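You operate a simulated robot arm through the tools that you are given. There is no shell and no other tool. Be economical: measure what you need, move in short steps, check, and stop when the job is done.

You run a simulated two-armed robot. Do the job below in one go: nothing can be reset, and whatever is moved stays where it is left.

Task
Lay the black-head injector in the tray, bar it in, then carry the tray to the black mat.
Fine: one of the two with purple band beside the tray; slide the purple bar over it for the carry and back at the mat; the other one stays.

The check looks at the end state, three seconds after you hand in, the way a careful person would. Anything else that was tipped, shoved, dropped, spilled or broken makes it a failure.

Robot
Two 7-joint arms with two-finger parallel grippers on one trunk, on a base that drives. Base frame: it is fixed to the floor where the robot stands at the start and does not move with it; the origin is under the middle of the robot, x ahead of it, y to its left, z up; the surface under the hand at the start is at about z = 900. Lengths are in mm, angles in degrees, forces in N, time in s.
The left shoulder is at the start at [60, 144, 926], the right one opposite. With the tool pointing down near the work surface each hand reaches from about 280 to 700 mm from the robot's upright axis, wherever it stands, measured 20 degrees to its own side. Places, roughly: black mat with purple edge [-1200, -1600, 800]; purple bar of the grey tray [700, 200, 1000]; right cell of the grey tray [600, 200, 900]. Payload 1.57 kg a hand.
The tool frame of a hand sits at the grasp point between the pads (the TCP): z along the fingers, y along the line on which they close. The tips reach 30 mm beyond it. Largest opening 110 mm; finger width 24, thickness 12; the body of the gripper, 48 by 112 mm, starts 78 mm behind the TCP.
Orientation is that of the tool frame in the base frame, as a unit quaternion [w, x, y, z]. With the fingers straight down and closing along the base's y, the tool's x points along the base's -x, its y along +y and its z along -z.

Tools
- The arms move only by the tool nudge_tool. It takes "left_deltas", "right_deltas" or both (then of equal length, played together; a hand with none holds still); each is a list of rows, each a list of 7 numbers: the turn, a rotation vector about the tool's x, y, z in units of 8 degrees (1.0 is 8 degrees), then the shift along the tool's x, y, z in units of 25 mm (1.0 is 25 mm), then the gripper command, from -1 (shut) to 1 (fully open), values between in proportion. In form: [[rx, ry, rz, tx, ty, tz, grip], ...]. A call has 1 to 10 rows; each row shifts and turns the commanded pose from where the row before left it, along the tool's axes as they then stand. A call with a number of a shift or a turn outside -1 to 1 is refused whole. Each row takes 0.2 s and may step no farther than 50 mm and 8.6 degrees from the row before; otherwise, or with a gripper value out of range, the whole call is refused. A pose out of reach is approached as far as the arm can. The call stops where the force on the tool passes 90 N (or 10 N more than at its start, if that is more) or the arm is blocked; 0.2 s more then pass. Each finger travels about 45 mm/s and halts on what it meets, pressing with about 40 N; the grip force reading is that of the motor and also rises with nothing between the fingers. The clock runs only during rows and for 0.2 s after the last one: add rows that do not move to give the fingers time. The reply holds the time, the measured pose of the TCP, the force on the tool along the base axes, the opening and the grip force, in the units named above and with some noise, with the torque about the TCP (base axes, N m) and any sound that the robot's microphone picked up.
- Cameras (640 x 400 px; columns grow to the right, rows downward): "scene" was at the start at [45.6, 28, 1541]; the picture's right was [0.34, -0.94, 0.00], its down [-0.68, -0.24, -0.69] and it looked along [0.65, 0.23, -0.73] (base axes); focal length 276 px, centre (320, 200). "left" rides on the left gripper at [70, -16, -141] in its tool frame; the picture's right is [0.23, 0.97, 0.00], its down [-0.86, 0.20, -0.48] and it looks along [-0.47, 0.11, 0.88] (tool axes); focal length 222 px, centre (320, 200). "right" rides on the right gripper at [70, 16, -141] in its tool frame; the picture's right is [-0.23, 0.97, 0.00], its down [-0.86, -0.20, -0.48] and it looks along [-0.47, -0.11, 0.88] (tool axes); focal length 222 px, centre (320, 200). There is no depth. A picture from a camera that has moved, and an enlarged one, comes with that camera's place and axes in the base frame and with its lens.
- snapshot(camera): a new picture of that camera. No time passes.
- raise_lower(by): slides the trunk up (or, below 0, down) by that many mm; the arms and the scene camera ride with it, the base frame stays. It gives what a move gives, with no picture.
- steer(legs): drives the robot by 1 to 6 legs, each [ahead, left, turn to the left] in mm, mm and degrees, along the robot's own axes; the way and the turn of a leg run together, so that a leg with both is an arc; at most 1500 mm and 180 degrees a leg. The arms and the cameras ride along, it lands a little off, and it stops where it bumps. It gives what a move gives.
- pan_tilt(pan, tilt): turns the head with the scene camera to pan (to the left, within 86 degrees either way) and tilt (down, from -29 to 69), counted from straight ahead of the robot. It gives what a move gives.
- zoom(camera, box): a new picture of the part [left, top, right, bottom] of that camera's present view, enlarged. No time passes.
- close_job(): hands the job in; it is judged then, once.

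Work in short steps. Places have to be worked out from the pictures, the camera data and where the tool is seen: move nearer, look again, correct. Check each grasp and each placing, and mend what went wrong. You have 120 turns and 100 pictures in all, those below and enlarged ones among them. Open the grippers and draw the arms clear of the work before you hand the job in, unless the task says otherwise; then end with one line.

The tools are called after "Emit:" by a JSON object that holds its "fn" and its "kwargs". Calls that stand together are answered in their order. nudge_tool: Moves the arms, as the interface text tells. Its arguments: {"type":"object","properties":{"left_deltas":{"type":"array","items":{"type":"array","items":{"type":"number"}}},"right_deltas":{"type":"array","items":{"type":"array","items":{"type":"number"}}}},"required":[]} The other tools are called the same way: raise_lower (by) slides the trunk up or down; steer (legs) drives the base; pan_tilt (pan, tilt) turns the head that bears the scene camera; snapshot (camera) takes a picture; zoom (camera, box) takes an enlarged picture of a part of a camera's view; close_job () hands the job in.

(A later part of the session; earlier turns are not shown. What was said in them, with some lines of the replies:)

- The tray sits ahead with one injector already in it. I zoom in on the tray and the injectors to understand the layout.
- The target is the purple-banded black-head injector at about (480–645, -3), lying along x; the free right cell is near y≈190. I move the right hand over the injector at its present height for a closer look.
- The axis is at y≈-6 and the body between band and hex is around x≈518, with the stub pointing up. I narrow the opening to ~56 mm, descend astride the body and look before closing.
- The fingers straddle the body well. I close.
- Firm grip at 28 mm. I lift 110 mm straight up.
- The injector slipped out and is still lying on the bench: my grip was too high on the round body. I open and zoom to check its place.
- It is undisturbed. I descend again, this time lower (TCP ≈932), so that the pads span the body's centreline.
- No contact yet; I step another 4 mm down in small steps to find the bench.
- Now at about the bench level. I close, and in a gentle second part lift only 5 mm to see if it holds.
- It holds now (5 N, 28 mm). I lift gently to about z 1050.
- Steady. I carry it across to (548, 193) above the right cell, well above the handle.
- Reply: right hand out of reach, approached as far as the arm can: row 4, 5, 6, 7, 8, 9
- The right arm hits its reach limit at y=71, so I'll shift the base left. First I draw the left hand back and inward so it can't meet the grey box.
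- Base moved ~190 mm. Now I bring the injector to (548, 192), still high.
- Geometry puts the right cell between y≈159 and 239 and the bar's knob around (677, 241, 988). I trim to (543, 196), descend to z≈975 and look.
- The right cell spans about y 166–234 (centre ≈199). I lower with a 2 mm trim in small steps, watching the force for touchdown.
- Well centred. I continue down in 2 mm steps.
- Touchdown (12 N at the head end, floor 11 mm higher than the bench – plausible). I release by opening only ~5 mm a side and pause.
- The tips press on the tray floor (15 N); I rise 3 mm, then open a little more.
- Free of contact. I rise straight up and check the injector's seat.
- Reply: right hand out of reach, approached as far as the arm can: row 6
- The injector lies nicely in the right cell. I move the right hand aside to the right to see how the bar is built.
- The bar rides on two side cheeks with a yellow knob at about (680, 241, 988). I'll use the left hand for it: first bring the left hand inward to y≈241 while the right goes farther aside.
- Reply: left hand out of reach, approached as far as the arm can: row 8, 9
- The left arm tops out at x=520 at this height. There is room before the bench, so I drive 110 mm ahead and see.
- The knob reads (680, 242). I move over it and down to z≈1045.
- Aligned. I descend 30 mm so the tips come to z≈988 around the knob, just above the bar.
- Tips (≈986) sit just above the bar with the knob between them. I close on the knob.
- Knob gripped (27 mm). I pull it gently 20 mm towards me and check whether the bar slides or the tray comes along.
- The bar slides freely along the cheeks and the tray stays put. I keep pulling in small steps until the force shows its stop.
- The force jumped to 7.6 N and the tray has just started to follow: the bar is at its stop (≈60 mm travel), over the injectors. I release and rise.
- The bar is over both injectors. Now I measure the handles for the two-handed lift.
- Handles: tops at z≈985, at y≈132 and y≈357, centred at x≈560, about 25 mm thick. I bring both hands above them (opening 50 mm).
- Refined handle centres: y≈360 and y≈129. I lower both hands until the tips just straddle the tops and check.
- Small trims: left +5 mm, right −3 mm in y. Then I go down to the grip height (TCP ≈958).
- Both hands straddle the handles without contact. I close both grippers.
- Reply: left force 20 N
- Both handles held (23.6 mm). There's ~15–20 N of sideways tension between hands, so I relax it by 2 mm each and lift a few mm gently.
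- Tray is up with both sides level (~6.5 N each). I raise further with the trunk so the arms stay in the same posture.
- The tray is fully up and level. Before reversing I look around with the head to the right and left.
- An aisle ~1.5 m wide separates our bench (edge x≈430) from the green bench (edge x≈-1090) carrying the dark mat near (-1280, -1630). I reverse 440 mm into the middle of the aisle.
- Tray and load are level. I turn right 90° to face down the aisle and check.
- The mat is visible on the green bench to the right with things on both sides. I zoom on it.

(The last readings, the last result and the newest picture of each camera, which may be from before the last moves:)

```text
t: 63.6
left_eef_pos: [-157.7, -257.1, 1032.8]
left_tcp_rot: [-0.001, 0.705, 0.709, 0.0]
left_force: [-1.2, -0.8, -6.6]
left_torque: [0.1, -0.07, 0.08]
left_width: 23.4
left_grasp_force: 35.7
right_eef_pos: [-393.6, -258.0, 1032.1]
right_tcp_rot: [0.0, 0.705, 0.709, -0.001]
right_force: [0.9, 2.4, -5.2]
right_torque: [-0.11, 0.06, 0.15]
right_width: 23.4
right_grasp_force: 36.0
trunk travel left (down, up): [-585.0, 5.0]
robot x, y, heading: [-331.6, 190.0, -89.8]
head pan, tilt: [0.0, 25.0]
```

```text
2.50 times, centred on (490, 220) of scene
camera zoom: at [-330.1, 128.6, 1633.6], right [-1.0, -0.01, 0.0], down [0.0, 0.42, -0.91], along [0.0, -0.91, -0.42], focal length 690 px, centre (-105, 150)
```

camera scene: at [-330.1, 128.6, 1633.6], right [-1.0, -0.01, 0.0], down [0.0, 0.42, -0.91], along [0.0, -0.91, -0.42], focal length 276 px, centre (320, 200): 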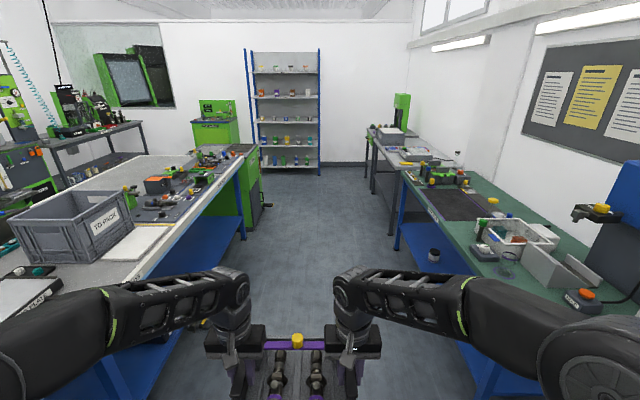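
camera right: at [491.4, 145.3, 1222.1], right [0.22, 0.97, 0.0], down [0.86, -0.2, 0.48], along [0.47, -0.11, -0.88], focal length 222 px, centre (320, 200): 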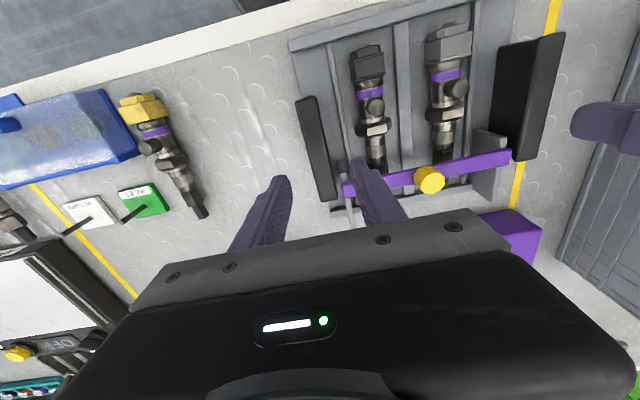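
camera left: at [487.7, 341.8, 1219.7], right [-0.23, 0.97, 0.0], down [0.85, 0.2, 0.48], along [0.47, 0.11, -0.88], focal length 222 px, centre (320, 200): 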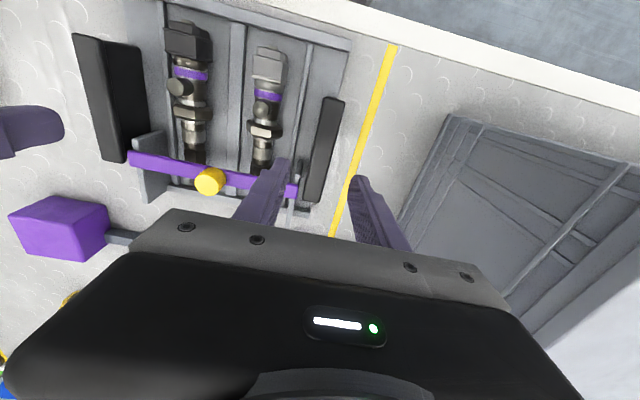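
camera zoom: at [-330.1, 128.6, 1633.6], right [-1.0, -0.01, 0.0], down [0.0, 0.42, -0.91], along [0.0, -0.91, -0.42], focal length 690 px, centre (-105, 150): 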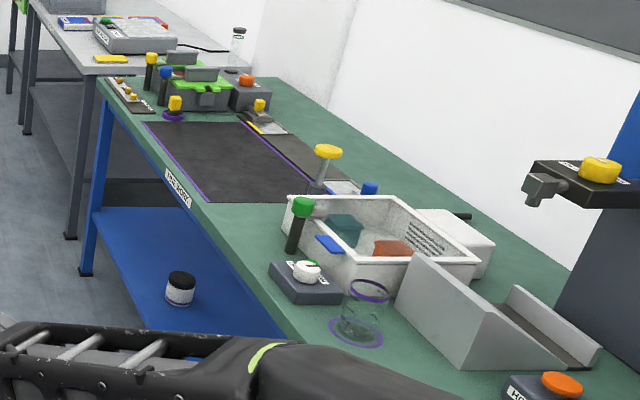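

The mat spans about x -1110…-1400, y -1895…-1380 (centre ≈(-1255,-1637)), with clear space over it. I drive down the aisle to y≈-1584.

Emit:
{"fn": "steer", "kwargs": {"legs": [[1400, 0, 0], [374, 0, 0]]}}

Emit:
{"fn": "steer", "kwargs": {"legs": [[0, 0, -90]]}}

Emit:
{"fn": "pan_tilt", "kwargs": {"pan": 0, "tilt": 40}}

Emit:
{"fn": "snapshot", "kwargs": {"camera": "scene"}}

```text
t: 72.5
left_eef_pos: [-172.3, -2037.1, 1031.6]
left_tcp_rot: [0.0, 0.71, 0.704, 0.0]
left_force: [-2.0, -1.0, -6.3]
left_torque: [0.04, -0.08, 0.15]
left_width: 23.7
left_grasp_force: 36.2
right_eef_pos: [-406.1, -2035.3, 1032.7]
right_tcp_rot: [-0.001, 0.71, 0.704, 0.001]
right_force: [1.7, 0.2, -6.1]
right_torque: [0.0, 0.01, 0.09]
right_width: 23.5
right_grasp_force: 35.6
trunk travel left (down, up): [-585.0, 5.0]
robot x, y, heading: [-340.1, -1589.0, -90.5]
head pan, tilt: [0.0, 25.0]
```

```text
t: 76.7
left_eef_pos: [-785.9, -1754.6, 1032.7]
left_tcp_rot: [0.001, 1.0, -0.001, -0.001]
left_force: [0.1, 1.4, -6.4]
left_torque: [-0.02, 0.0, 0.11]
left_width: 23.4
left_grasp_force: 35.8
right_eef_pos: [-786.8, -1521.6, 1033.1]
right_tcp_rot: [0.0, 1.0, 0.001, 0.0]
right_force: [0.5, -1.4, -6.6]
right_torque: [0.02, -0.05, 0.12]
right_width: 23.6
right_grasp_force: 36.3
trunk travel left (down, up): [-585.0, 5.0]
robot x, y, heading: [-340.5, -1587.1, 180.0]
head pan, tilt: [0.0, 25.0]
```

```text
t: 77.5
left_eef_pos: [-786.8, -1754.4, 1032.3]
left_tcp_rot: [0.0, 1.0, -0.001, 0.001]
left_force: [0.5, 0.8, -5.9]
left_torque: [-0.07, -0.12, 0.05]
left_width: 23.9
left_grasp_force: 36.1
right_eef_pos: [-785.9, -1520.8, 1032.1]
right_tcp_rot: [0.001, 1.0, 0.0, 0.0]
right_force: [0.7, -2.5, -5.7]
right_torque: [0.03, 0.13, 0.08]
right_width: 23.7
right_grasp_force: 35.6
trunk travel left (down, up): [-585.0, 5.0]
robot x, y, heading: [-340.4, -1582.9, 180.0]
head pan, tilt: [0.0, 40.0]
```

```text
38 pictures are left
camera scene: at [-393.8, -1584.3, 1610.4], right [0.0, 1.0, 0.0], down [0.64, 0.0, -0.77], along [-0.77, 0.0, -0.64], focal length 276 px, centre (320, 200)
```

scene: 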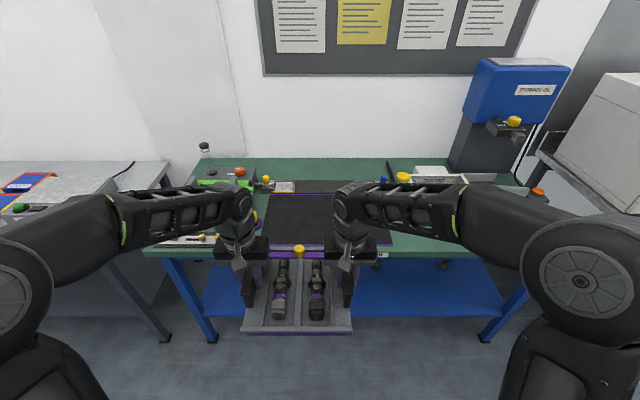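

Emit:
{"fn": "zoom", "kwargs": {"camera": "scene", "box": [180, 150, 460, 340]}}

```text
2.11 times, centred on (320, 245) of scene
camera zoom: at [-393.8, -1584.3, 1610.4], right [0.0, 1.0, 0.0], down [0.64, 0.0, -0.77], along [-0.77, 0.0, -0.64], focal length 581 px, centre (320, 105)
```

zoom: 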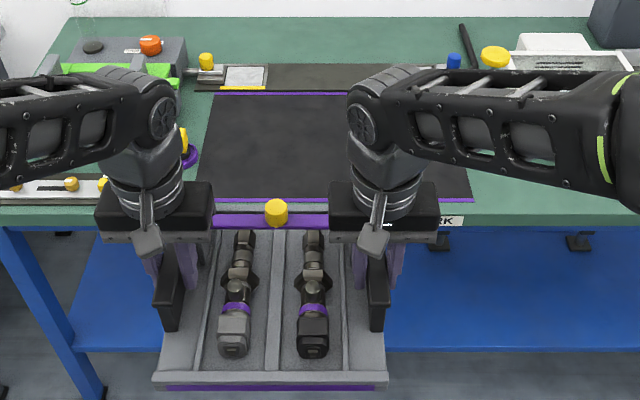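

Better numbers from here: mat x -1097…-1411, y ≈ -1820…-1305, so its centre is ≈(-1254,-1563); bench edge ≈-1069. I shift right 72 mm, then go 400 mm ahead, leaving base clearance.

Emit:
{"fn": "steer", "kwargs": {"legs": [[0, -72, 0], [400, 0, 0]]}}

Emit:
{"fn": "pan_tilt", "kwargs": {"pan": 0, "tilt": 58}}

Emit:
{"fn": "snapshot", "kwargs": {"camera": "scene"}}

```text
t: 80.6
left_eef_pos: [-1185.4, -1685.4, 1032.8]
left_tcp_rot: [0.0, 1.0, 0.002, 0.0]
left_force: [-0.4, 1.5, -6.4]
left_torque: [-0.08, -0.02, 0.11]
left_width: 23.7
left_grasp_force: 35.7
right_eef_pos: [-1188.5, -1451.5, 1032.3]
right_tcp_rot: [0.0, 1.0, 0.003, 0.001]
right_force: [0.8, -2.3, -7.1]
right_torque: [0.0, -0.02, 0.12]
right_width: 23.5
right_grasp_force: 36.1
trunk travel left (down, up): [-585.0, 5.0]
robot x, y, heading: [-737.8, -1514.1, -179.6]
head pan, tilt: [0.0, 40.0]
```

```text
t: 81.4
left_eef_pos: [-1185.6, -1685.4, 1033.4]
left_tcp_rot: [-0.001, 1.0, 0.001, -0.001]
left_force: [-0.6, 1.8, -5.8]
left_torque: [-0.09, -0.13, 0.04]
left_width: 23.8
left_grasp_force: 35.6
right_eef_pos: [-1186.4, -1450.7, 1031.7]
right_tcp_rot: [0.0, 1.0, 0.003, 0.001]
right_force: [0.4, -1.5, -7.0]
right_torque: [0.06, 0.09, 0.06]
right_width: 23.7
right_grasp_force: 36.2
trunk travel left (down, up): [-585.0, 5.0]
robot x, y, heading: [-737.8, -1511.0, -179.7]
head pan, tilt: [0.0, 58.0]
```

```text
36 pictures are left
camera scene: at [-777.4, -1513.0, 1586.0], right [0.0, 1.0, 0.0], down [0.85, 0.0, -0.53], along [-0.53, 0.0, -0.85], focal length 276 px, centre (320, 200)
```

scene: 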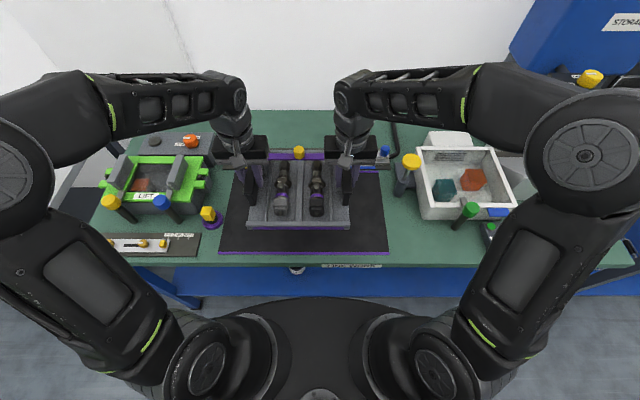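

Tray centre y≈-1568 matches the mat; it needs ~60 mm more forward. I extend both arms together in small steps.

Emit:
{"fn": "nudge_tool", "kwargs": {"left_deltas": [[0, 0, 0, -0.2, 0, 0, -1], [0, 0, 0, -0.3, 0, 0, -1], [0, 0, 0, -0.4, 0, 0, -1], [0, 0, 0, -0.4, 0, 0, -1], [0, 0, 0, -0.4, 0, 0, -1], [0, 0, 0, -0.4, 0, 0, -1], [0, 0, 0, -0.3, 0, 0, -1], [0, 0, 0, 0, 0, 0, -1]], "right_deltas": [[0, 0, 0, -0.2, 0, 0, -1], [0, 0, 0, -0.3, 0, 0, -1], [0, 0, 0, -0.4, 0, 0, -1], [0, 0, 0, -0.4, 0, 0, -1], [0, 0, 0, -0.4, 0, 0, -1], [0, 0, 0, -0.4, 0, 0, -1], [0, 0, 0, -0.3, 0, 0, -1], [0, 0, 0, 0, 0, 0, -1]]}}

Emit:
{"fn": "raise_lower", "kwargs": {"by": -110}}

Emit:
{"fn": "snapshot", "kwargs": {"camera": "scene"}}

```text
t: 83.2
left_eef_pos: [-1244.7, -1685.3, 1032.8]
left_tcp_rot: [0.0, 1.0, 0.001, 0.0]
left_force: [-2.2, -0.3, -8.3]
left_torque: [-0.26, 0.2, 0.27]
left_width: 23.8
left_grasp_force: 36.0
right_eef_pos: [-1245.5, -1451.6, 1032.2]
right_tcp_rot: [0.0, 1.0, 0.003, 0.0]
right_force: [3.3, 0.3, -3.8]
right_torque: [-0.29, -0.21, 0.36]
right_width: 23.6
right_grasp_force: 35.2
trunk travel left (down, up): [-585.0, 5.0]
robot x, y, heading: [-734.8, -1518.4, -179.9]
head pan, tilt: [0.0, 58.0]
```

```text
t: 84.7
left_eef_pos: [-1244.5, -1684.9, 923.8]
left_tcp_rot: [0.0, 1.0, 0.002, 0.0]
left_force: [-1.9, -1.8, -7.2]
left_torque: [0.0, -0.12, 0.2]
left_width: 23.2
left_grasp_force: 35.6
right_eef_pos: [-1245.6, -1451.8, 922.1]
right_tcp_rot: [0.0, 1.0, 0.002, 0.001]
right_force: [1.7, 2.1, -7.2]
right_torque: [-0.02, 0.12, 0.18]
right_width: 23.3
right_grasp_force: 35.7
trunk travel left (down, up): [-475.0, 115.0]
robot x, y, heading: [-743.4, -1514.3, -179.7]
head pan, tilt: [0.0, 58.0]
```

```text
35 pictures are left
camera scene: at [-777.2, -1513.0, 1476.0], right [0.0, 1.0, 0.0], down [0.85, 0.0, -0.53], along [-0.53, 0.0, -0.85], focal length 276 px, centre (320, 200)
```

scene: 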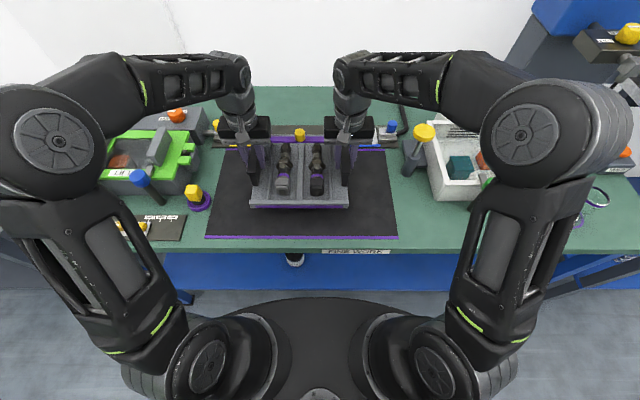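

Tray hovers ~60 mm over the middle of the mat. I lower 52 mm more, then creep to contact.

Emit:
{"fn": "raise_lower", "kwargs": {"by": -52}}

Emit:
{"fn": "zoom", "kwargs": {"camera": "scene", "box": [190, 90, 420, 260]}}

```text
t: 85.6
left_eef_pos: [-1244.1, -1684.6, 877.0]
left_tcp_rot: [0.0, 1.0, 0.003, -0.007]
left_force: [-7.8, -11.0, 33.5]
left_torque: [0.09, 0.06, 0.32]
left_width: 23.6
left_grasp_force: 35.2
right_eef_pos: [-1245.9, -1450.8, 877.0]
right_tcp_rot: [0.002, 1.0, 0.002, -0.007]
right_force: [-7.4, 18.3, 25.1]
right_torque: [1.61, -0.15, -0.04]
right_width: 23.5
right_grasp_force: 35.8
trunk travel left (down, up): [-423.0, 167.0]
robot x, y, heading: [-735.1, -1513.5, -179.5]
head pan, tilt: [0.0, 58.0]
```

```text
2.35 times, centred on (305, 175) of scene
camera zoom: at [-772.7, -1512.8, 1425.5], right [0.0, 1.0, 0.0], down [0.85, 0.0, -0.53], along [-0.53, 0.0, -0.85], focal length 649 px, centre (355, 259)
```

zoom: 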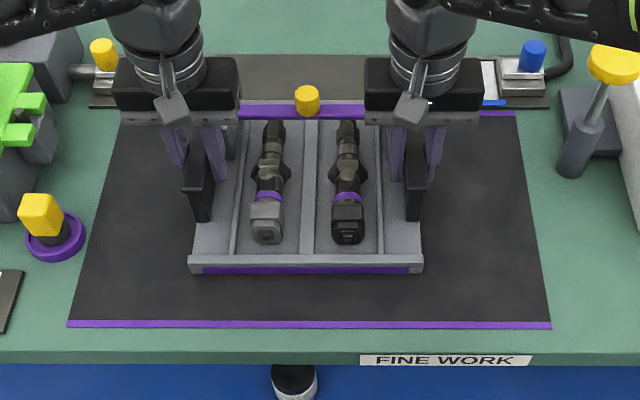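

Contact came early (TCP 877) and the tray's rear is right at the mat's back purple line (-1371), probably touching the strip behind. I lift 25 mm and draw the tray 27 mm towards me to centre it (mat x -1072…-1371).

Emit:
{"fn": "raise_lower", "kwargs": {"by": 25}}

Emit:
{"fn": "nudge_tool", "kwargs": {"left_deltas": [[0, 0, 0, 0.2, 0, 0, -1], [0, 0, 0, 0.3, 0, 0, -1], [0, 0, 0, 0.3, 0, 0, -1], [0, 0, 0, 0.28, 0, 0, -1], [0, 0, 0, 0, 0, 0, -1]], "right_deltas": [[0, 0, 0, 0.2, 0, 0, -1], [0, 0, 0, 0.3, 0, 0, -1], [0, 0, 0, 0.3, 0, 0, -1], [0, 0, 0, 0.28, 0, 0, -1], [0, 0, 0, 0, 0, 0, -1]]}}

Emit:
{"fn": "zoom", "kwargs": {"camera": "scene", "box": [190, 90, 420, 260]}}

```text
t: 86.3
left_eef_pos: [-1243.4, -1685.0, 894.6]
left_tcp_rot: [0.0, 1.0, 0.001, 0.002]
left_force: [-1.7, -2.8, -5.3]
left_torque: [0.0, 0.01, 0.12]
left_width: 23.7
left_grasp_force: 35.1
right_eef_pos: [-1244.3, -1451.6, 892.2]
right_tcp_rot: [-0.001, 1.0, 0.002, 0.003]
right_force: [1.6, 1.4, -8.5]
right_torque: [0.24, -0.12, 0.19]
right_width: 23.5
right_grasp_force: 36.2
trunk travel left (down, up): [-448.0, 142.0]
robot x, y, heading: [-735.3, -1512.6, -179.4]
head pan, tilt: [0.0, 58.0]
```

```text
t: 87.5
left_eef_pos: [-1217.1, -1685.3, 896.1]
left_tcp_rot: [-0.001, 1.0, 0.003, 0.0]
left_force: [-2.9, -0.5, -5.7]
left_torque: [0.1, -0.26, 0.37]
left_width: 23.4
left_grasp_force: 36.0
right_eef_pos: [-1219.3, -1451.3, 894.7]
right_tcp_rot: [0.0, 1.0, 0.003, 0.001]
right_force: [3.0, 1.8, -7.1]
right_torque: [0.12, 0.26, 0.26]
right_width: 23.3
right_grasp_force: 35.7
trunk travel left (down, up): [-448.0, 142.0]
robot x, y, heading: [-735.9, -1515.8, -179.9]
head pan, tilt: [0.0, 58.0]
```

```text
2.35 times, centred on (305, 175) of scene
camera zoom: at [-777.5, -1513.0, 1449.0], right [0.0, 1.0, 0.0], down [0.85, 0.0, -0.53], along [-0.53, 0.0, -0.85], focal length 649 px, centre (355, 259)
```

zoom: 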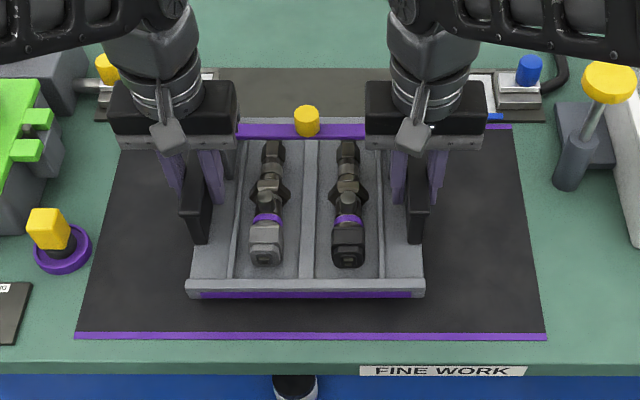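

Now lower to just above expected contact and creep.

Emit:
{"fn": "raise_lower", "kwargs": {"by": -14}}

Emit:
{"fn": "raise_lower", "kwargs": {"by": -4}}

```text
t: 88.1
left_eef_pos: [-1217.4, -1686.2, 882.8]
left_tcp_rot: [0.0, 1.0, 0.002, 0.0]
left_force: [-2.2, 0.4, -6.4]
left_torque: [0.01, 0.08, 0.3]
left_width: 23.6
left_grasp_force: 35.6
right_eef_pos: [-1218.6, -1451.1, 881.1]
right_tcp_rot: [0.0, 1.0, 0.003, 0.001]
right_force: [2.3, -0.7, -5.9]
right_torque: [0.0, -0.1, 0.23]
right_width: 23.5
right_grasp_force: 35.8
trunk travel left (down, up): [-434.0, 156.0]
robot x, y, heading: [-737.5, -1514.9, -179.7]
head pan, tilt: [0.0, 58.0]
```

```text
t: 88.6
left_eef_pos: [-1216.9, -1684.8, 879.3]
left_tcp_rot: [0.001, 1.0, 0.002, 0.0]
left_force: [-3.0, 2.0, -5.9]
left_torque: [-0.08, 0.17, 0.27]
left_width: 23.6
left_grasp_force: 36.2
right_eef_pos: [-1219.5, -1450.3, 877.9]
right_tcp_rot: [0.0, 1.0, 0.004, 0.0]
right_force: [2.3, -1.3, -6.4]
right_torque: [-0.01, -0.17, 0.31]
right_width: 23.6
right_grasp_force: 36.2
trunk travel left (down, up): [-430.0, 160.0]
robot x, y, heading: [-733.7, -1513.9, -179.8]
head pan, tilt: [0.0, 58.0]
```

Emit:
{"fn": "raise_lower", "kwargs": {"by": -4}}

Emit:
{"fn": "raise_lower", "kwargs": {"by": -3}}

```text
t: 89.2
left_eef_pos: [-1216.8, -1684.5, 876.1]
left_tcp_rot: [0.0, 1.0, 0.002, -0.003]
left_force: [-6.1, 0.2, 9.8]
left_torque: [0.04, -0.64, 0.28]
left_width: 23.4
left_grasp_force: 36.0
right_eef_pos: [-1220.9, -1452.3, 875.2]
right_tcp_rot: [0.001, 1.0, 0.002, -0.002]
right_force: [-1.4, -0.4, 8.1]
right_torque: [0.06, -0.72, 0.24]
right_width: 23.6
right_grasp_force: 36.1
trunk travel left (down, up): [-426.0, 164.0]
robot x, y, heading: [-738.9, -1513.1, -179.8]
head pan, tilt: [0.0, 58.0]
```

```text
t: 89.7
left_eef_pos: [-1216.7, -1684.6, 876.7]
left_tcp_rot: [-0.001, 1.0, 0.002, -0.006]
left_force: [-9.1, -4.3, 34.0]
left_torque: [0.02, -0.08, 0.2]
left_width: 23.9
left_grasp_force: 35.8
right_eef_pos: [-1220.5, -1450.7, 875.0]
right_tcp_rot: [0.002, 1.0, 0.002, -0.005]
right_force: [-7.4, 2.1, 32.9]
right_torque: [0.03, -0.31, 0.24]
right_width: 23.4
right_grasp_force: 35.6
trunk travel left (down, up): [-423.0, 167.0]
robot x, y, heading: [-738.4, -1513.3, -179.6]
head pan, tilt: [0.0, 58.0]
```

Firm, even contact on both sides at TCP≈876: the tray is on the mat. I relieve the downforce by 3 mm and open the grippers to 50 mm.

Emit:
{"fn": "raise_lower", "kwargs": {"by": 3.5}}

Emit:
{"fn": "nudge_tool", "kwargs": {"left_deltas": [[0, 0, 0, 0, 0, 0, -0.3], [0, 0, 0, 0, 0, 0, -0.09], [0, 0, 0, 0, 0, 0, -0.09], [0, 0, 0, 0, 0, 0, -0.09]], "right_deltas": [[0, 0, 0, 0, 0, 0, -0.3], [0, 0, 0, 0, 0, 0, -0.09], [0, 0, 0, 0, 0, 0, -0.09], [0, 0, 0, 0, 0, 0, -0.09]]}}

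Emit:
{"fn": "zoom", "kwargs": {"camera": "scene", "box": [190, 90, 420, 260]}}

```text
t: 90.2
left_eef_pos: [-1216.4, -1685.8, 876.1]
left_tcp_rot: [0.0, 1.0, 0.002, -0.002]
left_force: [-10.2, -0.9, 18.7]
left_torque: [-0.06, 0.57, 0.16]
left_width: 23.6
left_grasp_force: 35.8
right_eef_pos: [-1218.6, -1450.7, 874.6]
right_tcp_rot: [0.001, 1.0, 0.002, -0.002]
right_force: [-8.6, 0.8, 23.2]
right_torque: [-0.03, 0.69, 0.27]
right_width: 23.6
right_grasp_force: 35.7
trunk travel left (down, up): [-427.0, 163.0]
robot x, y, heading: [-732.5, -1515.1, -179.7]
head pan, tilt: [0.0, 58.0]
```

```text
t: 91.2
left_eef_pos: [-1216.1, -1684.6, 875.6]
left_tcp_rot: [0.0, 1.0, 0.002, 0.0]
left_force: [-0.6, 0.0, 0.4]
left_torque: [-0.02, -0.01, 0.01]
left_width: 50.1
left_grasp_force: 0.1
right_eef_pos: [-1217.9, -1451.0, 873.2]
right_tcp_rot: [0.0, 1.0, 0.003, 0.0]
right_force: [-0.8, 0.3, 0.1]
right_torque: [-0.01, -0.01, 0.03]
right_width: 49.9
right_grasp_force: 0.1
trunk travel left (down, up): [-427.0, 163.0]
robot x, y, heading: [-736.0, -1513.7, -179.8]
head pan, tilt: [0.0, 58.0]
```

```text
2.35 times, centred on (305, 175) of scene
camera zoom: at [-776.4, -1512.9, 1427.5], right [0.0, 1.0, 0.0], down [0.85, 0.0, -0.53], along [-0.53, 0.0, -0.85], focal length 649 px, centre (355, 259)
```

zoom: 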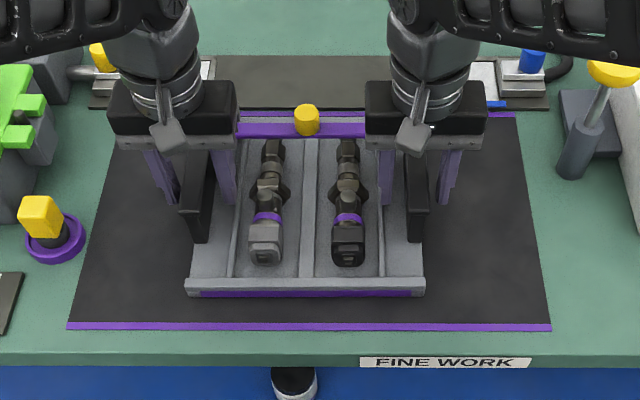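

Released cleanly, tray square on the mat. I raise the trunk 150 mm to clear the handles and gain reach for sliding the bar back.

Emit:
{"fn": "raise_lower", "kwargs": {"by": 150}}

Emit:
{"fn": "nudge_tool", "kwargs": {"right_deltas": [[0, 0, 0, 0.9, -0.3, 0, 0], [0, 0, 0, 0.9, -0.3, 0, 0], [0, 0, 0, 0.9, -0.3, 0, 0], [0, 0, 0, 0.9, -0.3, 0, 0], [0, 0, 0, 0.9, -0.3, 0, 0], [0, 0, 0, 0.9, -0.3, 0, 0], [0, 0, 0, 0, 0, 0, 0]]}}

Emit:
{"fn": "nudge_tool", "kwargs": {"left_deltas": [[0, 0, 0, -0.1, -0.9, 0, 0], [0, 0, 0, -0.1, -0.9, 0, 0], [0, 0, 0, -0.2, -0.9, 0, 0], [0, 0, 0, -0.3, -0.9, 0, 0], [0, 0, 0, -0.5, -0.9, 0, 0], [0, 0, 0, -0.5, -0.18, 0, 0], [0, 0, 0, -0.5, 0, 0, 0], [0, 0, 0, 0, 0, 0, 0]]}}

Emit:
{"fn": "snapshot", "kwargs": {"camera": "left"}}

Emit:
{"fn": "snapshot", "kwargs": {"camera": "scene"}}

```text
t: 93.0
left_eef_pos: [-1216.0, -1685.1, 1026.3]
left_tcp_rot: [0.001, 1.0, 0.002, -0.001]
left_force: [0.2, 0.3, 0.3]
left_torque: [0.04, 0.02, -0.03]
left_width: 49.8
left_grasp_force: 0.0
right_eef_pos: [-1218.3, -1451.7, 1024.4]
right_tcp_rot: [0.001, 1.0, 0.003, 0.0]
right_force: [-0.2, -0.2, -0.1]
right_torque: [0.02, 0.01, 0.01]
right_width: 50.1
right_grasp_force: 0.1
trunk travel left (down, up): [-577.0, 13.0]
robot x, y, heading: [-736.1, -1515.1, -180.0]
head pan, tilt: [0.0, 58.0]
```

```text
t: 94.6
left_eef_pos: [-1217.6, -1684.9, 1025.2]
left_tcp_rot: [0.001, 1.0, 0.002, -0.001]
left_force: [0.5, -0.8, 0.3]
left_torque: [0.0, 0.0, 0.02]
left_width: 50.2
left_grasp_force: 0.0
right_eef_pos: [-1083.7, -1404.6, 1022.6]
right_tcp_rot: [0.001, 1.0, 0.001, 0.0]
right_force: [-0.6, -0.6, 0.0]
right_torque: [0.04, 0.01, 0.0]
right_width: 55.2
right_grasp_force: 0.0
trunk travel left (down, up): [-577.0, 13.0]
robot x, y, heading: [-742.4, -1513.0, -180.0]
head pan, tilt: [0.0, 58.0]
```

```text
t: 96.4
left_eef_pos: [-1271.6, -1569.5, 1025.6]
left_tcp_rot: [0.0, 1.0, 0.004, 0.0]
left_force: [-0.5, 0.6, 0.3]
left_torque: [-0.04, 0.02, -0.01]
left_width: 55.2
left_grasp_force: 0.0
right_eef_pos: [-1083.0, -1404.8, 1026.1]
right_tcp_rot: [0.0, 1.0, 0.003, 0.001]
right_force: [0.2, -0.3, -0.4]
right_torque: [0.01, 0.03, 0.01]
right_width: 55.1
right_grasp_force: 0.1
trunk travel left (down, up): [-577.0, 13.0]
robot x, y, heading: [-737.4, -1516.9, -179.6]
head pan, tilt: [0.0, 58.0]
```

```text
31 pictures are left
camera left: at [-1203.5, -1551.2, 1167.2], right [0.23, -0.97, 0.0], down [-0.85, -0.2, 0.48], along [-0.47, -0.11, -0.88], focal length 222 px, centre (320, 200)
```

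left: 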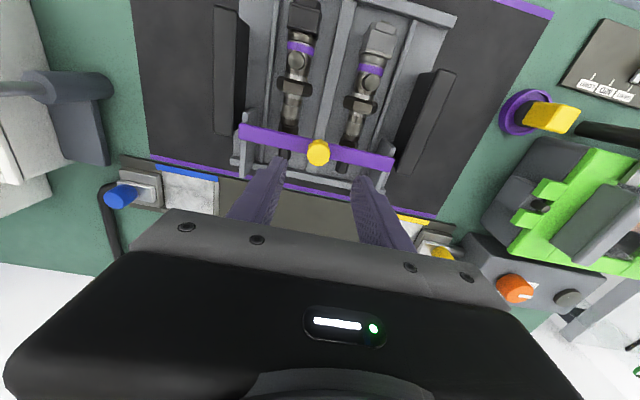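

```text
30 pictures are left
camera scene: at [-776.1, -1512.9, 1577.5], right [0.0, 1.0, 0.0], down [0.85, 0.0, -0.53], along [-0.53, 0.0, -0.85], focal length 276 px, centre (320, 200)
```

scene: 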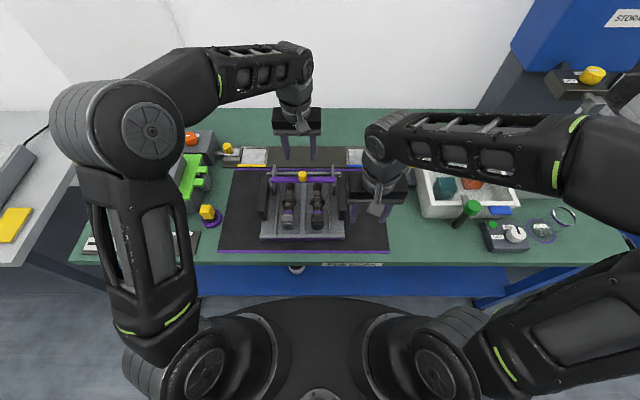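

Knob reads ≈(-1280, -1567). I trim 7 mm forward and lower the left hand to just above the knob to check.

Emit:
{"fn": "nudge_tool", "kwargs": {"left_deltas": [[0, 0, 0, -0.3, 0.0, 0.6, 0], [0, 0, 0, 0, 0, 0.6, 0], [0, 0, 0, 0, 0, 0.6, 0], [0, 0, 0, 0, 0, 0.6, 0], [0, 0, 0, 0, 0, 0, 0]]}}

Emit:
{"fn": "zoom", "kwargs": {"camera": "left", "box": [200, 60, 440, 260]}}

Emit:
{"fn": "zoom", "kwargs": {"camera": "scene", "box": [230, 120, 370, 220]}}

```text
t: 97.6
left_eef_pos: [-1279.4, -1569.6, 965.2]
left_tcp_rot: [0.0, 1.0, 0.003, -0.001]
left_force: [0.0, -0.3, 0.1]
left_torque: [-0.01, -0.02, 0.02]
left_width: 54.9
left_grasp_force: 0.0
right_eef_pos: [-1083.8, -1404.9, 1024.3]
right_tcp_rot: [0.0, 1.0, 0.003, 0.0]
right_force: [0.2, 0.5, -0.6]
right_torque: [-0.02, 0.0, 0.04]
right_width: 55.2
right_grasp_force: 0.0
trunk travel left (down, up): [-577.0, 13.0]
robot x, y, heading: [-735.7, -1514.9, -179.7]
head pan, tilt: [0.0, 58.0]
```

```text
2.00 times, centred on (320, 160) of left
camera zoom: at [-1210.6, -1551.3, 1107.2], right [0.23, -0.97, 0.0], down [-0.85, -0.2, 0.48], along [-0.47, -0.11, -0.88], focal length 444 px, centre (320, 280)
```

zoom: 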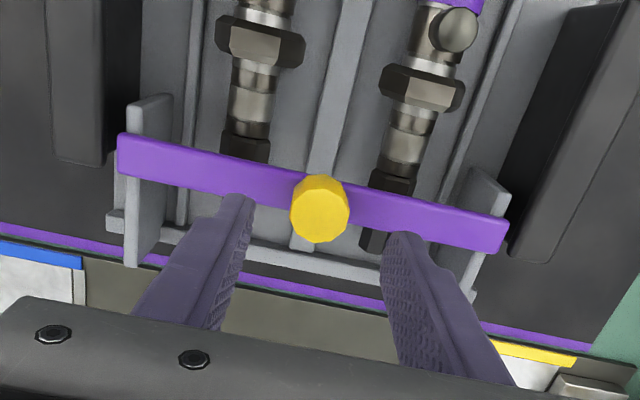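

```text
4.00 times, centred on (300, 170) of scene
camera zoom: at [-776.3, -1512.8, 1577.5], right [0.0, 1.0, 0.0], down [0.85, 0.0, -0.53], along [-0.53, 0.0, -0.85], focal length 1104 px, centre (400, 320)
```

zoom: 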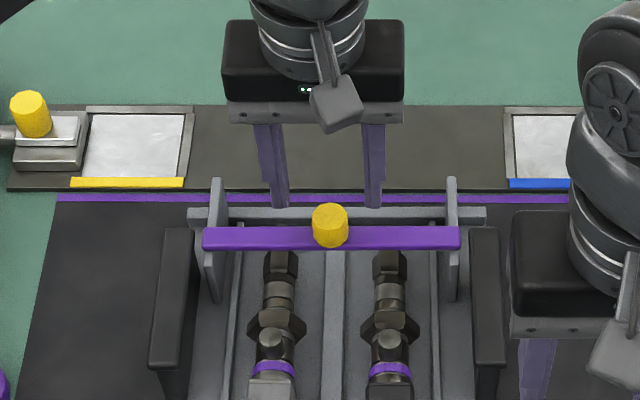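

Well aligned; a black strip is visible between tray and the back line, so the tray is inside the mat. I lower 31 mm and grip the knob.

Emit:
{"fn": "nudge_tool", "kwargs": {"left_deltas": [[0, 0, 0, -0.04, -0.04, 0.4, 0], [0, 0, 0, 0, 0, 0.4, 0], [0, 0, 0, 0, 0, 0.42, 0], [0, 0, 0, 0, 0, 0, 0]]}}

Emit:
{"fn": "nudge_tool", "kwargs": {"left_deltas": [[0, 0, 0, 0, 0, 0, -1], [0, 0, 0, 0, 0, 0, -1], [0, 0, 0, 0, 0, 0, -1], [0, 0, 0, 0, 0, 0, -1]]}}

```text
t: 98.6
left_eef_pos: [-1279.5, -1568.1, 935.9]
left_tcp_rot: [0.0, 1.0, 0.002, 0.0]
left_force: [-0.9, -0.3, -0.2]
left_torque: [0.01, 0.02, -0.03]
left_width: 55.0
left_grasp_force: 0.0
right_eef_pos: [-1083.9, -1404.4, 1024.0]
right_tcp_rot: [0.001, 1.0, 0.002, 0.0]
right_force: [0.7, 0.3, -0.1]
right_torque: [0.02, 0.01, 0.03]
right_width: 55.3
right_grasp_force: 0.0
trunk travel left (down, up): [-577.0, 13.0]
robot x, y, heading: [-740.0, -1513.3, -179.7]
head pan, tilt: [0.0, 58.0]
```

```text
t: 99.6
left_eef_pos: [-1279.5, -1568.7, 935.7]
left_tcp_rot: [0.0, 1.0, 0.001, -0.002]
left_force: [-0.9, 0.1, 0.0]
left_torque: [-0.23, 0.04, 0.03]
left_width: 26.8
left_grasp_force: 35.0
right_eef_pos: [-1084.3, -1404.2, 1023.1]
right_tcp_rot: [0.0, 1.0, 0.002, 0.0]
right_force: [0.1, 0.3, -1.0]
right_torque: [0.02, 0.01, 0.01]
right_width: 55.0
right_grasp_force: 0.1
trunk travel left (down, up): [-577.0, 13.0]
robot x, y, heading: [-737.7, -1514.0, -179.7]
head pan, tilt: [0.0, 58.0]
```

Knob gripped. I push the bar back 52 mm, then creep to the end.

Emit:
{"fn": "nudge_tool", "kwargs": {"left_deltas": [[0, 0, 0, -0.2, 0, 0, -1], [0, 0, 0, -0.3, 0, 0, -1], [0, 0, 0, -0.3, 0, 0, -1], [0, 0, 0, -0.3, 0, 0, -1], [0, 0, 0, -0.3, 0, 0, -1], [0, 0, 0, -0.3, 0, 0, -1], [0, 0, 0, -0.3, 0, 0, -1], [0, 0, 0, -0.1, 0, 0, -1], [0, 0, 0, 0, 0, 0, -1]]}}

Emit:
{"fn": "zoom", "kwargs": {"camera": "scene", "box": [230, 120, 370, 220]}}

```text
t: 101.6
left_eef_pos: [-1333.0, -1569.0, 934.7]
left_tcp_rot: [0.0, 1.0, 0.002, -0.001]
left_force: [-0.8, -7.7, -0.3]
left_torque: [0.08, 0.18, -0.04]
left_width: 27.1
left_grasp_force: 37.7
right_eef_pos: [-1084.6, -1405.0, 1025.3]
right_tcp_rot: [0.0, 1.0, 0.002, 0.001]
right_force: [-0.8, -0.5, -0.3]
right_torque: [-0.02, -0.04, -0.03]
right_width: 55.1
right_grasp_force: 0.0
trunk travel left (down, up): [-577.0, 13.0]
robot x, y, heading: [-734.7, -1515.5, -179.9]
head pan, tilt: [0.0, 58.0]
```

```text
4.00 times, centred on (300, 170) of scene
camera zoom: at [-776.5, -1514.0, 1577.5], right [0.0, 1.0, 0.0], down [0.85, 0.0, -0.53], along [-0.53, 0.0, -0.85], focal length 1104 px, centre (400, 320)
```

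zoom: 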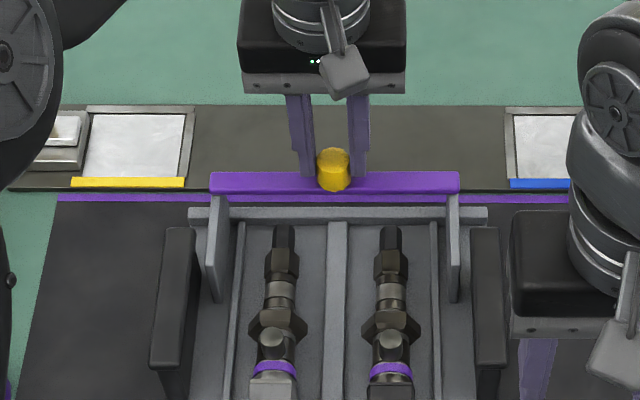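

Bar is almost fully back, tray unmoved. I creep a few mm to find the stop.

Emit:
{"fn": "nudge_tool", "kwargs": {"left_deltas": [[0, 0, 0, -0.12, 0, 0, -1], [0, 0, 0, 0, 0, 0, -1]]}}

Emit:
{"fn": "nudge_tool", "kwargs": {"left_deltas": [[0, 0, 0, -0.1, 0, 0, -1], [0, 0, 0, 0, 0, 0, -1]]}}

```text
t: 102.2
left_eef_pos: [-1335.2, -1568.2, 934.8]
left_tcp_rot: [0.0, 1.0, 0.001, 0.001]
left_force: [6.5, -5.4, 1.1]
left_torque: [-0.38, -0.43, -0.06]
left_width: 27.0
left_grasp_force: 38.0
right_eef_pos: [-1082.5, -1404.7, 1024.7]
right_tcp_rot: [0.0, 1.0, 0.002, 0.0]
right_force: [-0.4, 0.5, -0.2]
right_torque: [0.01, 0.0, 0.01]
right_width: 55.1
right_grasp_force: 0.0
trunk travel left (down, up): [-577.0, 13.0]
robot x, y, heading: [-738.6, -1516.1, -179.9]
head pan, tilt: [0.0, 58.0]
```

```text
t: 102.8
left_eef_pos: [-1337.8, -1566.2, 934.4]
left_tcp_rot: [-0.001, 1.0, 0.002, 0.0]
left_force: [6.0, 0.6, -1.1]
left_torque: [-0.21, -0.88, 0.13]
left_width: 27.0
left_grasp_force: 38.0
right_eef_pos: [-1085.2, -1405.1, 1023.3]
right_tcp_rot: [0.0, 1.0, 0.002, 0.0]
right_force: [0.1, 0.3, -0.1]
right_torque: [0.0, 0.0, -0.03]
right_width: 54.7
right_grasp_force: 0.1
trunk travel left (down, up): [-577.0, 13.0]
robot x, y, heading: [-737.5, -1513.4, -179.8]
head pan, tilt: [0.0, 58.0]
```

The stop is reached (6 N reaction). I release the knob, rise, and draw the left hand back.

Emit:
{"fn": "nudge_tool", "kwargs": {"left_deltas": [[0, 0, 0, 0, 0, 0, -0.2], [0, 0, 0, 0, 0, 0, 0], [0, 0, 0, 0, 0, 0, 0], [0, 0, 0, 0, 0, -0.5, 0], [0, 0, 0, 0, 0, -1, 0], [0, 0, 0, 0.5, 0, -1, 0], [0, 0, 0, 0.8, 0, -0.8, 0], [0, 0, 0, 1, 0.2, 0, 0], [0, 0, 0, 1, 0.5, 0, 0], [0, 0, 0, 1, 0.8, 0, 0]]}}

Emit:
{"fn": "nudge_tool", "kwargs": {"left_deltas": [[0, 0, 0, 1, 0.8, 0, 0.5], [0, 0, 0, 1, 0.8, 0, 0.5], [0, 0, 0, 1, 0.8, 0, 0.5], [0, 0, 0, 0.5, 0, 0, 0.5], [0, 0, 0, 0, 0, 0, 0.5]]}}

Emit:
{"fn": "snapshot", "kwargs": {"camera": "scene"}}

Emit:
{"fn": "zoom", "kwargs": {"camera": "scene", "box": [200, 130, 410, 260]}}

```text
t: 105.0
left_eef_pos: [-1232.7, -1605.3, 1017.1]
left_tcp_rot: [0.0, 1.0, 0.001, -0.001]
left_force: [0.4, -0.6, 0.7]
left_torque: [0.01, 0.0, -0.01]
left_width: 55.1
left_grasp_force: 0.1
right_eef_pos: [-1082.3, -1405.6, 1024.9]
right_tcp_rot: [0.0, 1.0, 0.002, 0.0]
right_force: [-0.1, 0.4, -0.1]
right_torque: [0.02, 0.05, -0.01]
right_width: 55.2
right_grasp_force: 0.1
trunk travel left (down, up): [-577.0, 13.0]
robot x, y, heading: [-736.3, -1512.2, -179.8]
head pan, tilt: [0.0, 58.0]
```

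```text
t: 106.2
left_eef_pos: [-1144.5, -1663.8, 1017.7]
left_tcp_rot: [0.001, 1.0, 0.002, 0.001]
left_force: [0.6, 0.3, 0.8]
left_torque: [-0.03, 0.03, -0.03]
left_width: 82.7
left_grasp_force: 0.0
right_eef_pos: [-1084.8, -1404.2, 1024.8]
right_tcp_rot: [0.0, 1.0, 0.003, 0.0]
right_force: [-0.2, 0.2, 0.5]
right_torque: [0.03, 0.07, 0.02]
right_width: 54.9
right_grasp_force: 0.1
trunk travel left (down, up): [-577.0, 13.0]
robot x, y, heading: [-735.1, -1516.3, -179.9]
head pan, tilt: [0.0, 58.0]
```

```text
26 pictures are left
camera scene: at [-776.3, -1513.1, 1577.5], right [0.0, 1.0, 0.0], down [0.85, 0.0, -0.53], along [-0.53, 0.0, -0.85], focal length 276 px, centre (320, 200)
```

scene: 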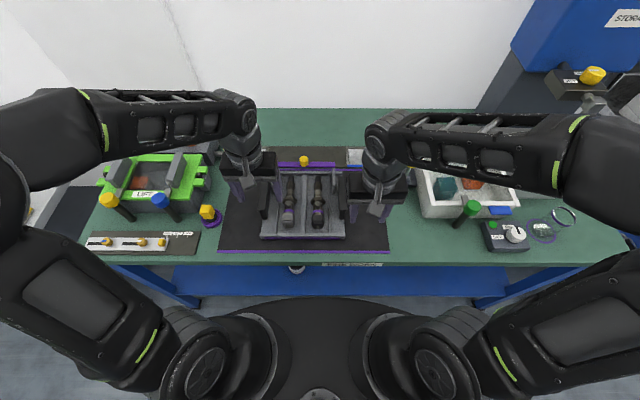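

```text
3.05 times, centred on (305, 195) of scene
camera zoom: at [-776.3, -1513.1, 1577.5], right [0.0, 1.0, 0.0], down [0.85, 0.0, -0.53], along [-0.53, 0.0, -0.85], focal length 841 px, centre (366, 215)
```

zoom: 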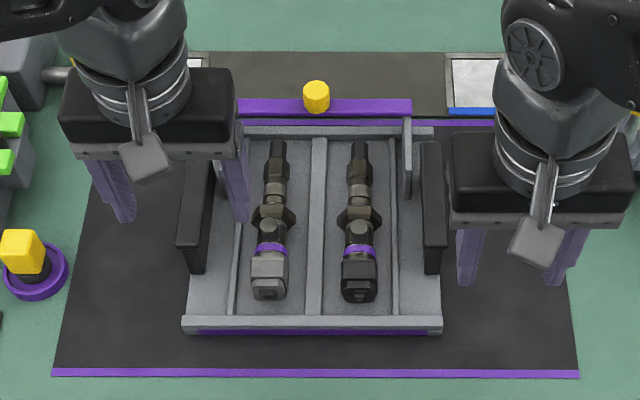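

Bar is back, both injectors rest in the tray, tray is inside the mat. I reverse 350 mm to clear the arms and take a last look, with grippers opening.

Emit:
{"fn": "steer", "kwargs": {"legs": [[-350, 0, 0]]}}

Emit:
{"fn": "nudge_tool", "kwargs": {"left_deltas": [[0, 0, 0, 0, 0, 0, 1], [0, 0, 0, 0, 0, 0, 1], [0, 0, 0, 0, 0, 0, 1]], "right_deltas": [[0, 0, 0, 0, 0, 0, 1], [0, 0, 0, 0, 0, 0, 1], [0, 0, 0, 0, 0, 0, 1]]}}

Emit:
{"fn": "pan_tilt", "kwargs": {"pan": 0, "tilt": 40}}

Emit:
{"fn": "zoom", "kwargs": {"camera": "scene", "box": [180, 130, 460, 300]}}

```text
t: 108.4
left_eef_pos: [-796.1, -1660.7, 1016.9]
left_tcp_rot: [0.0, 1.0, 0.001, -0.001]
left_force: [0.4, -0.1, 0.1]
left_torque: [0.0, 0.02, 0.03]
left_width: 82.6
left_grasp_force: 0.0
right_eef_pos: [-734.8, -1403.3, 1025.2]
right_tcp_rot: [0.0, 1.0, 0.001, 0.0]
right_force: [-0.7, -0.4, -0.5]
right_torque: [-0.04, 0.02, -0.02]
right_width: 55.1
right_grasp_force: 0.0
trunk travel left (down, up): [-577.0, 13.0]
robot x, y, heading: [-388.5, -1513.1, -180.0]
head pan, tilt: [0.0, 58.0]
```

```text
t: 109.2
left_eef_pos: [-796.9, -1662.8, 1016.3]
left_tcp_rot: [-0.001, 1.0, 0.001, -0.001]
left_force: [-0.3, 0.7, -0.1]
left_torque: [-0.01, 0.0, 0.04]
left_width: 110.1
left_grasp_force: 0.1
right_eef_pos: [-735.8, -1403.4, 1024.5]
right_tcp_rot: [-0.001, 1.0, 0.0, 0.001]
right_force: [0.4, 0.2, 0.2]
right_torque: [0.02, 0.0, -0.01]
right_width: 109.9
right_grasp_force: 0.0
trunk travel left (down, up): [-577.0, 13.0]
robot x, y, heading: [-387.7, -1509.9, -179.9]
head pan, tilt: [0.0, 58.0]
```

```text
t: 110.0
left_eef_pos: [-796.6, -1662.1, 1016.4]
left_tcp_rot: [0.0, 1.0, 0.001, -0.001]
left_force: [-0.4, -1.0, 0.2]
left_torque: [-0.01, 0.04, 0.03]
left_width: 109.7
left_grasp_force: 0.0
right_eef_pos: [-735.5, -1403.7, 1024.8]
right_tcp_rot: [0.0, 1.0, 0.001, 0.0]
right_force: [0.3, 0.6, 0.4]
right_torque: [0.04, 0.0, 0.02]
right_width: 110.0
right_grasp_force: 0.0
trunk travel left (down, up): [-577.0, 13.0]
robot x, y, heading: [-385.2, -1513.9, -180.2]
head pan, tilt: [0.0, 40.0]
```

```text
2.29 times, centred on (320, 215) of scene
camera zoom: at [-444.6, -1511.8, 1601.8], right [0.0, 1.0, 0.0], down [0.64, 0.0, -0.77], along [-0.77, 0.0, -0.64], focal length 631 px, centre (320, 166)
```

zoom: 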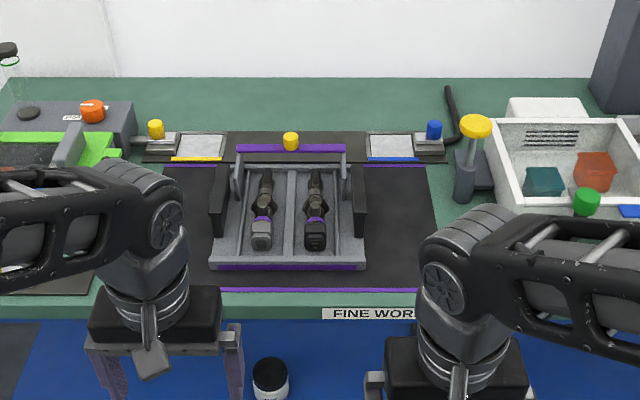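

The tray rests wholly on the mat with both injectors in place and the bar slid back. The arms are clear and the grippers open, so I hand in.

Emit:
{"fn": "close_job", "kwargs": {}}

```text
The job is handed in.
```

The black-head injector is in the tray's right cell. The bar was slid over for the carry and is back at its stop, and the tray rests on the black mat. The yellow-head injector was left where it was. On the first try at the pick, the black-head one slipped out as I lifted and stayed lying in the same place on the bench.
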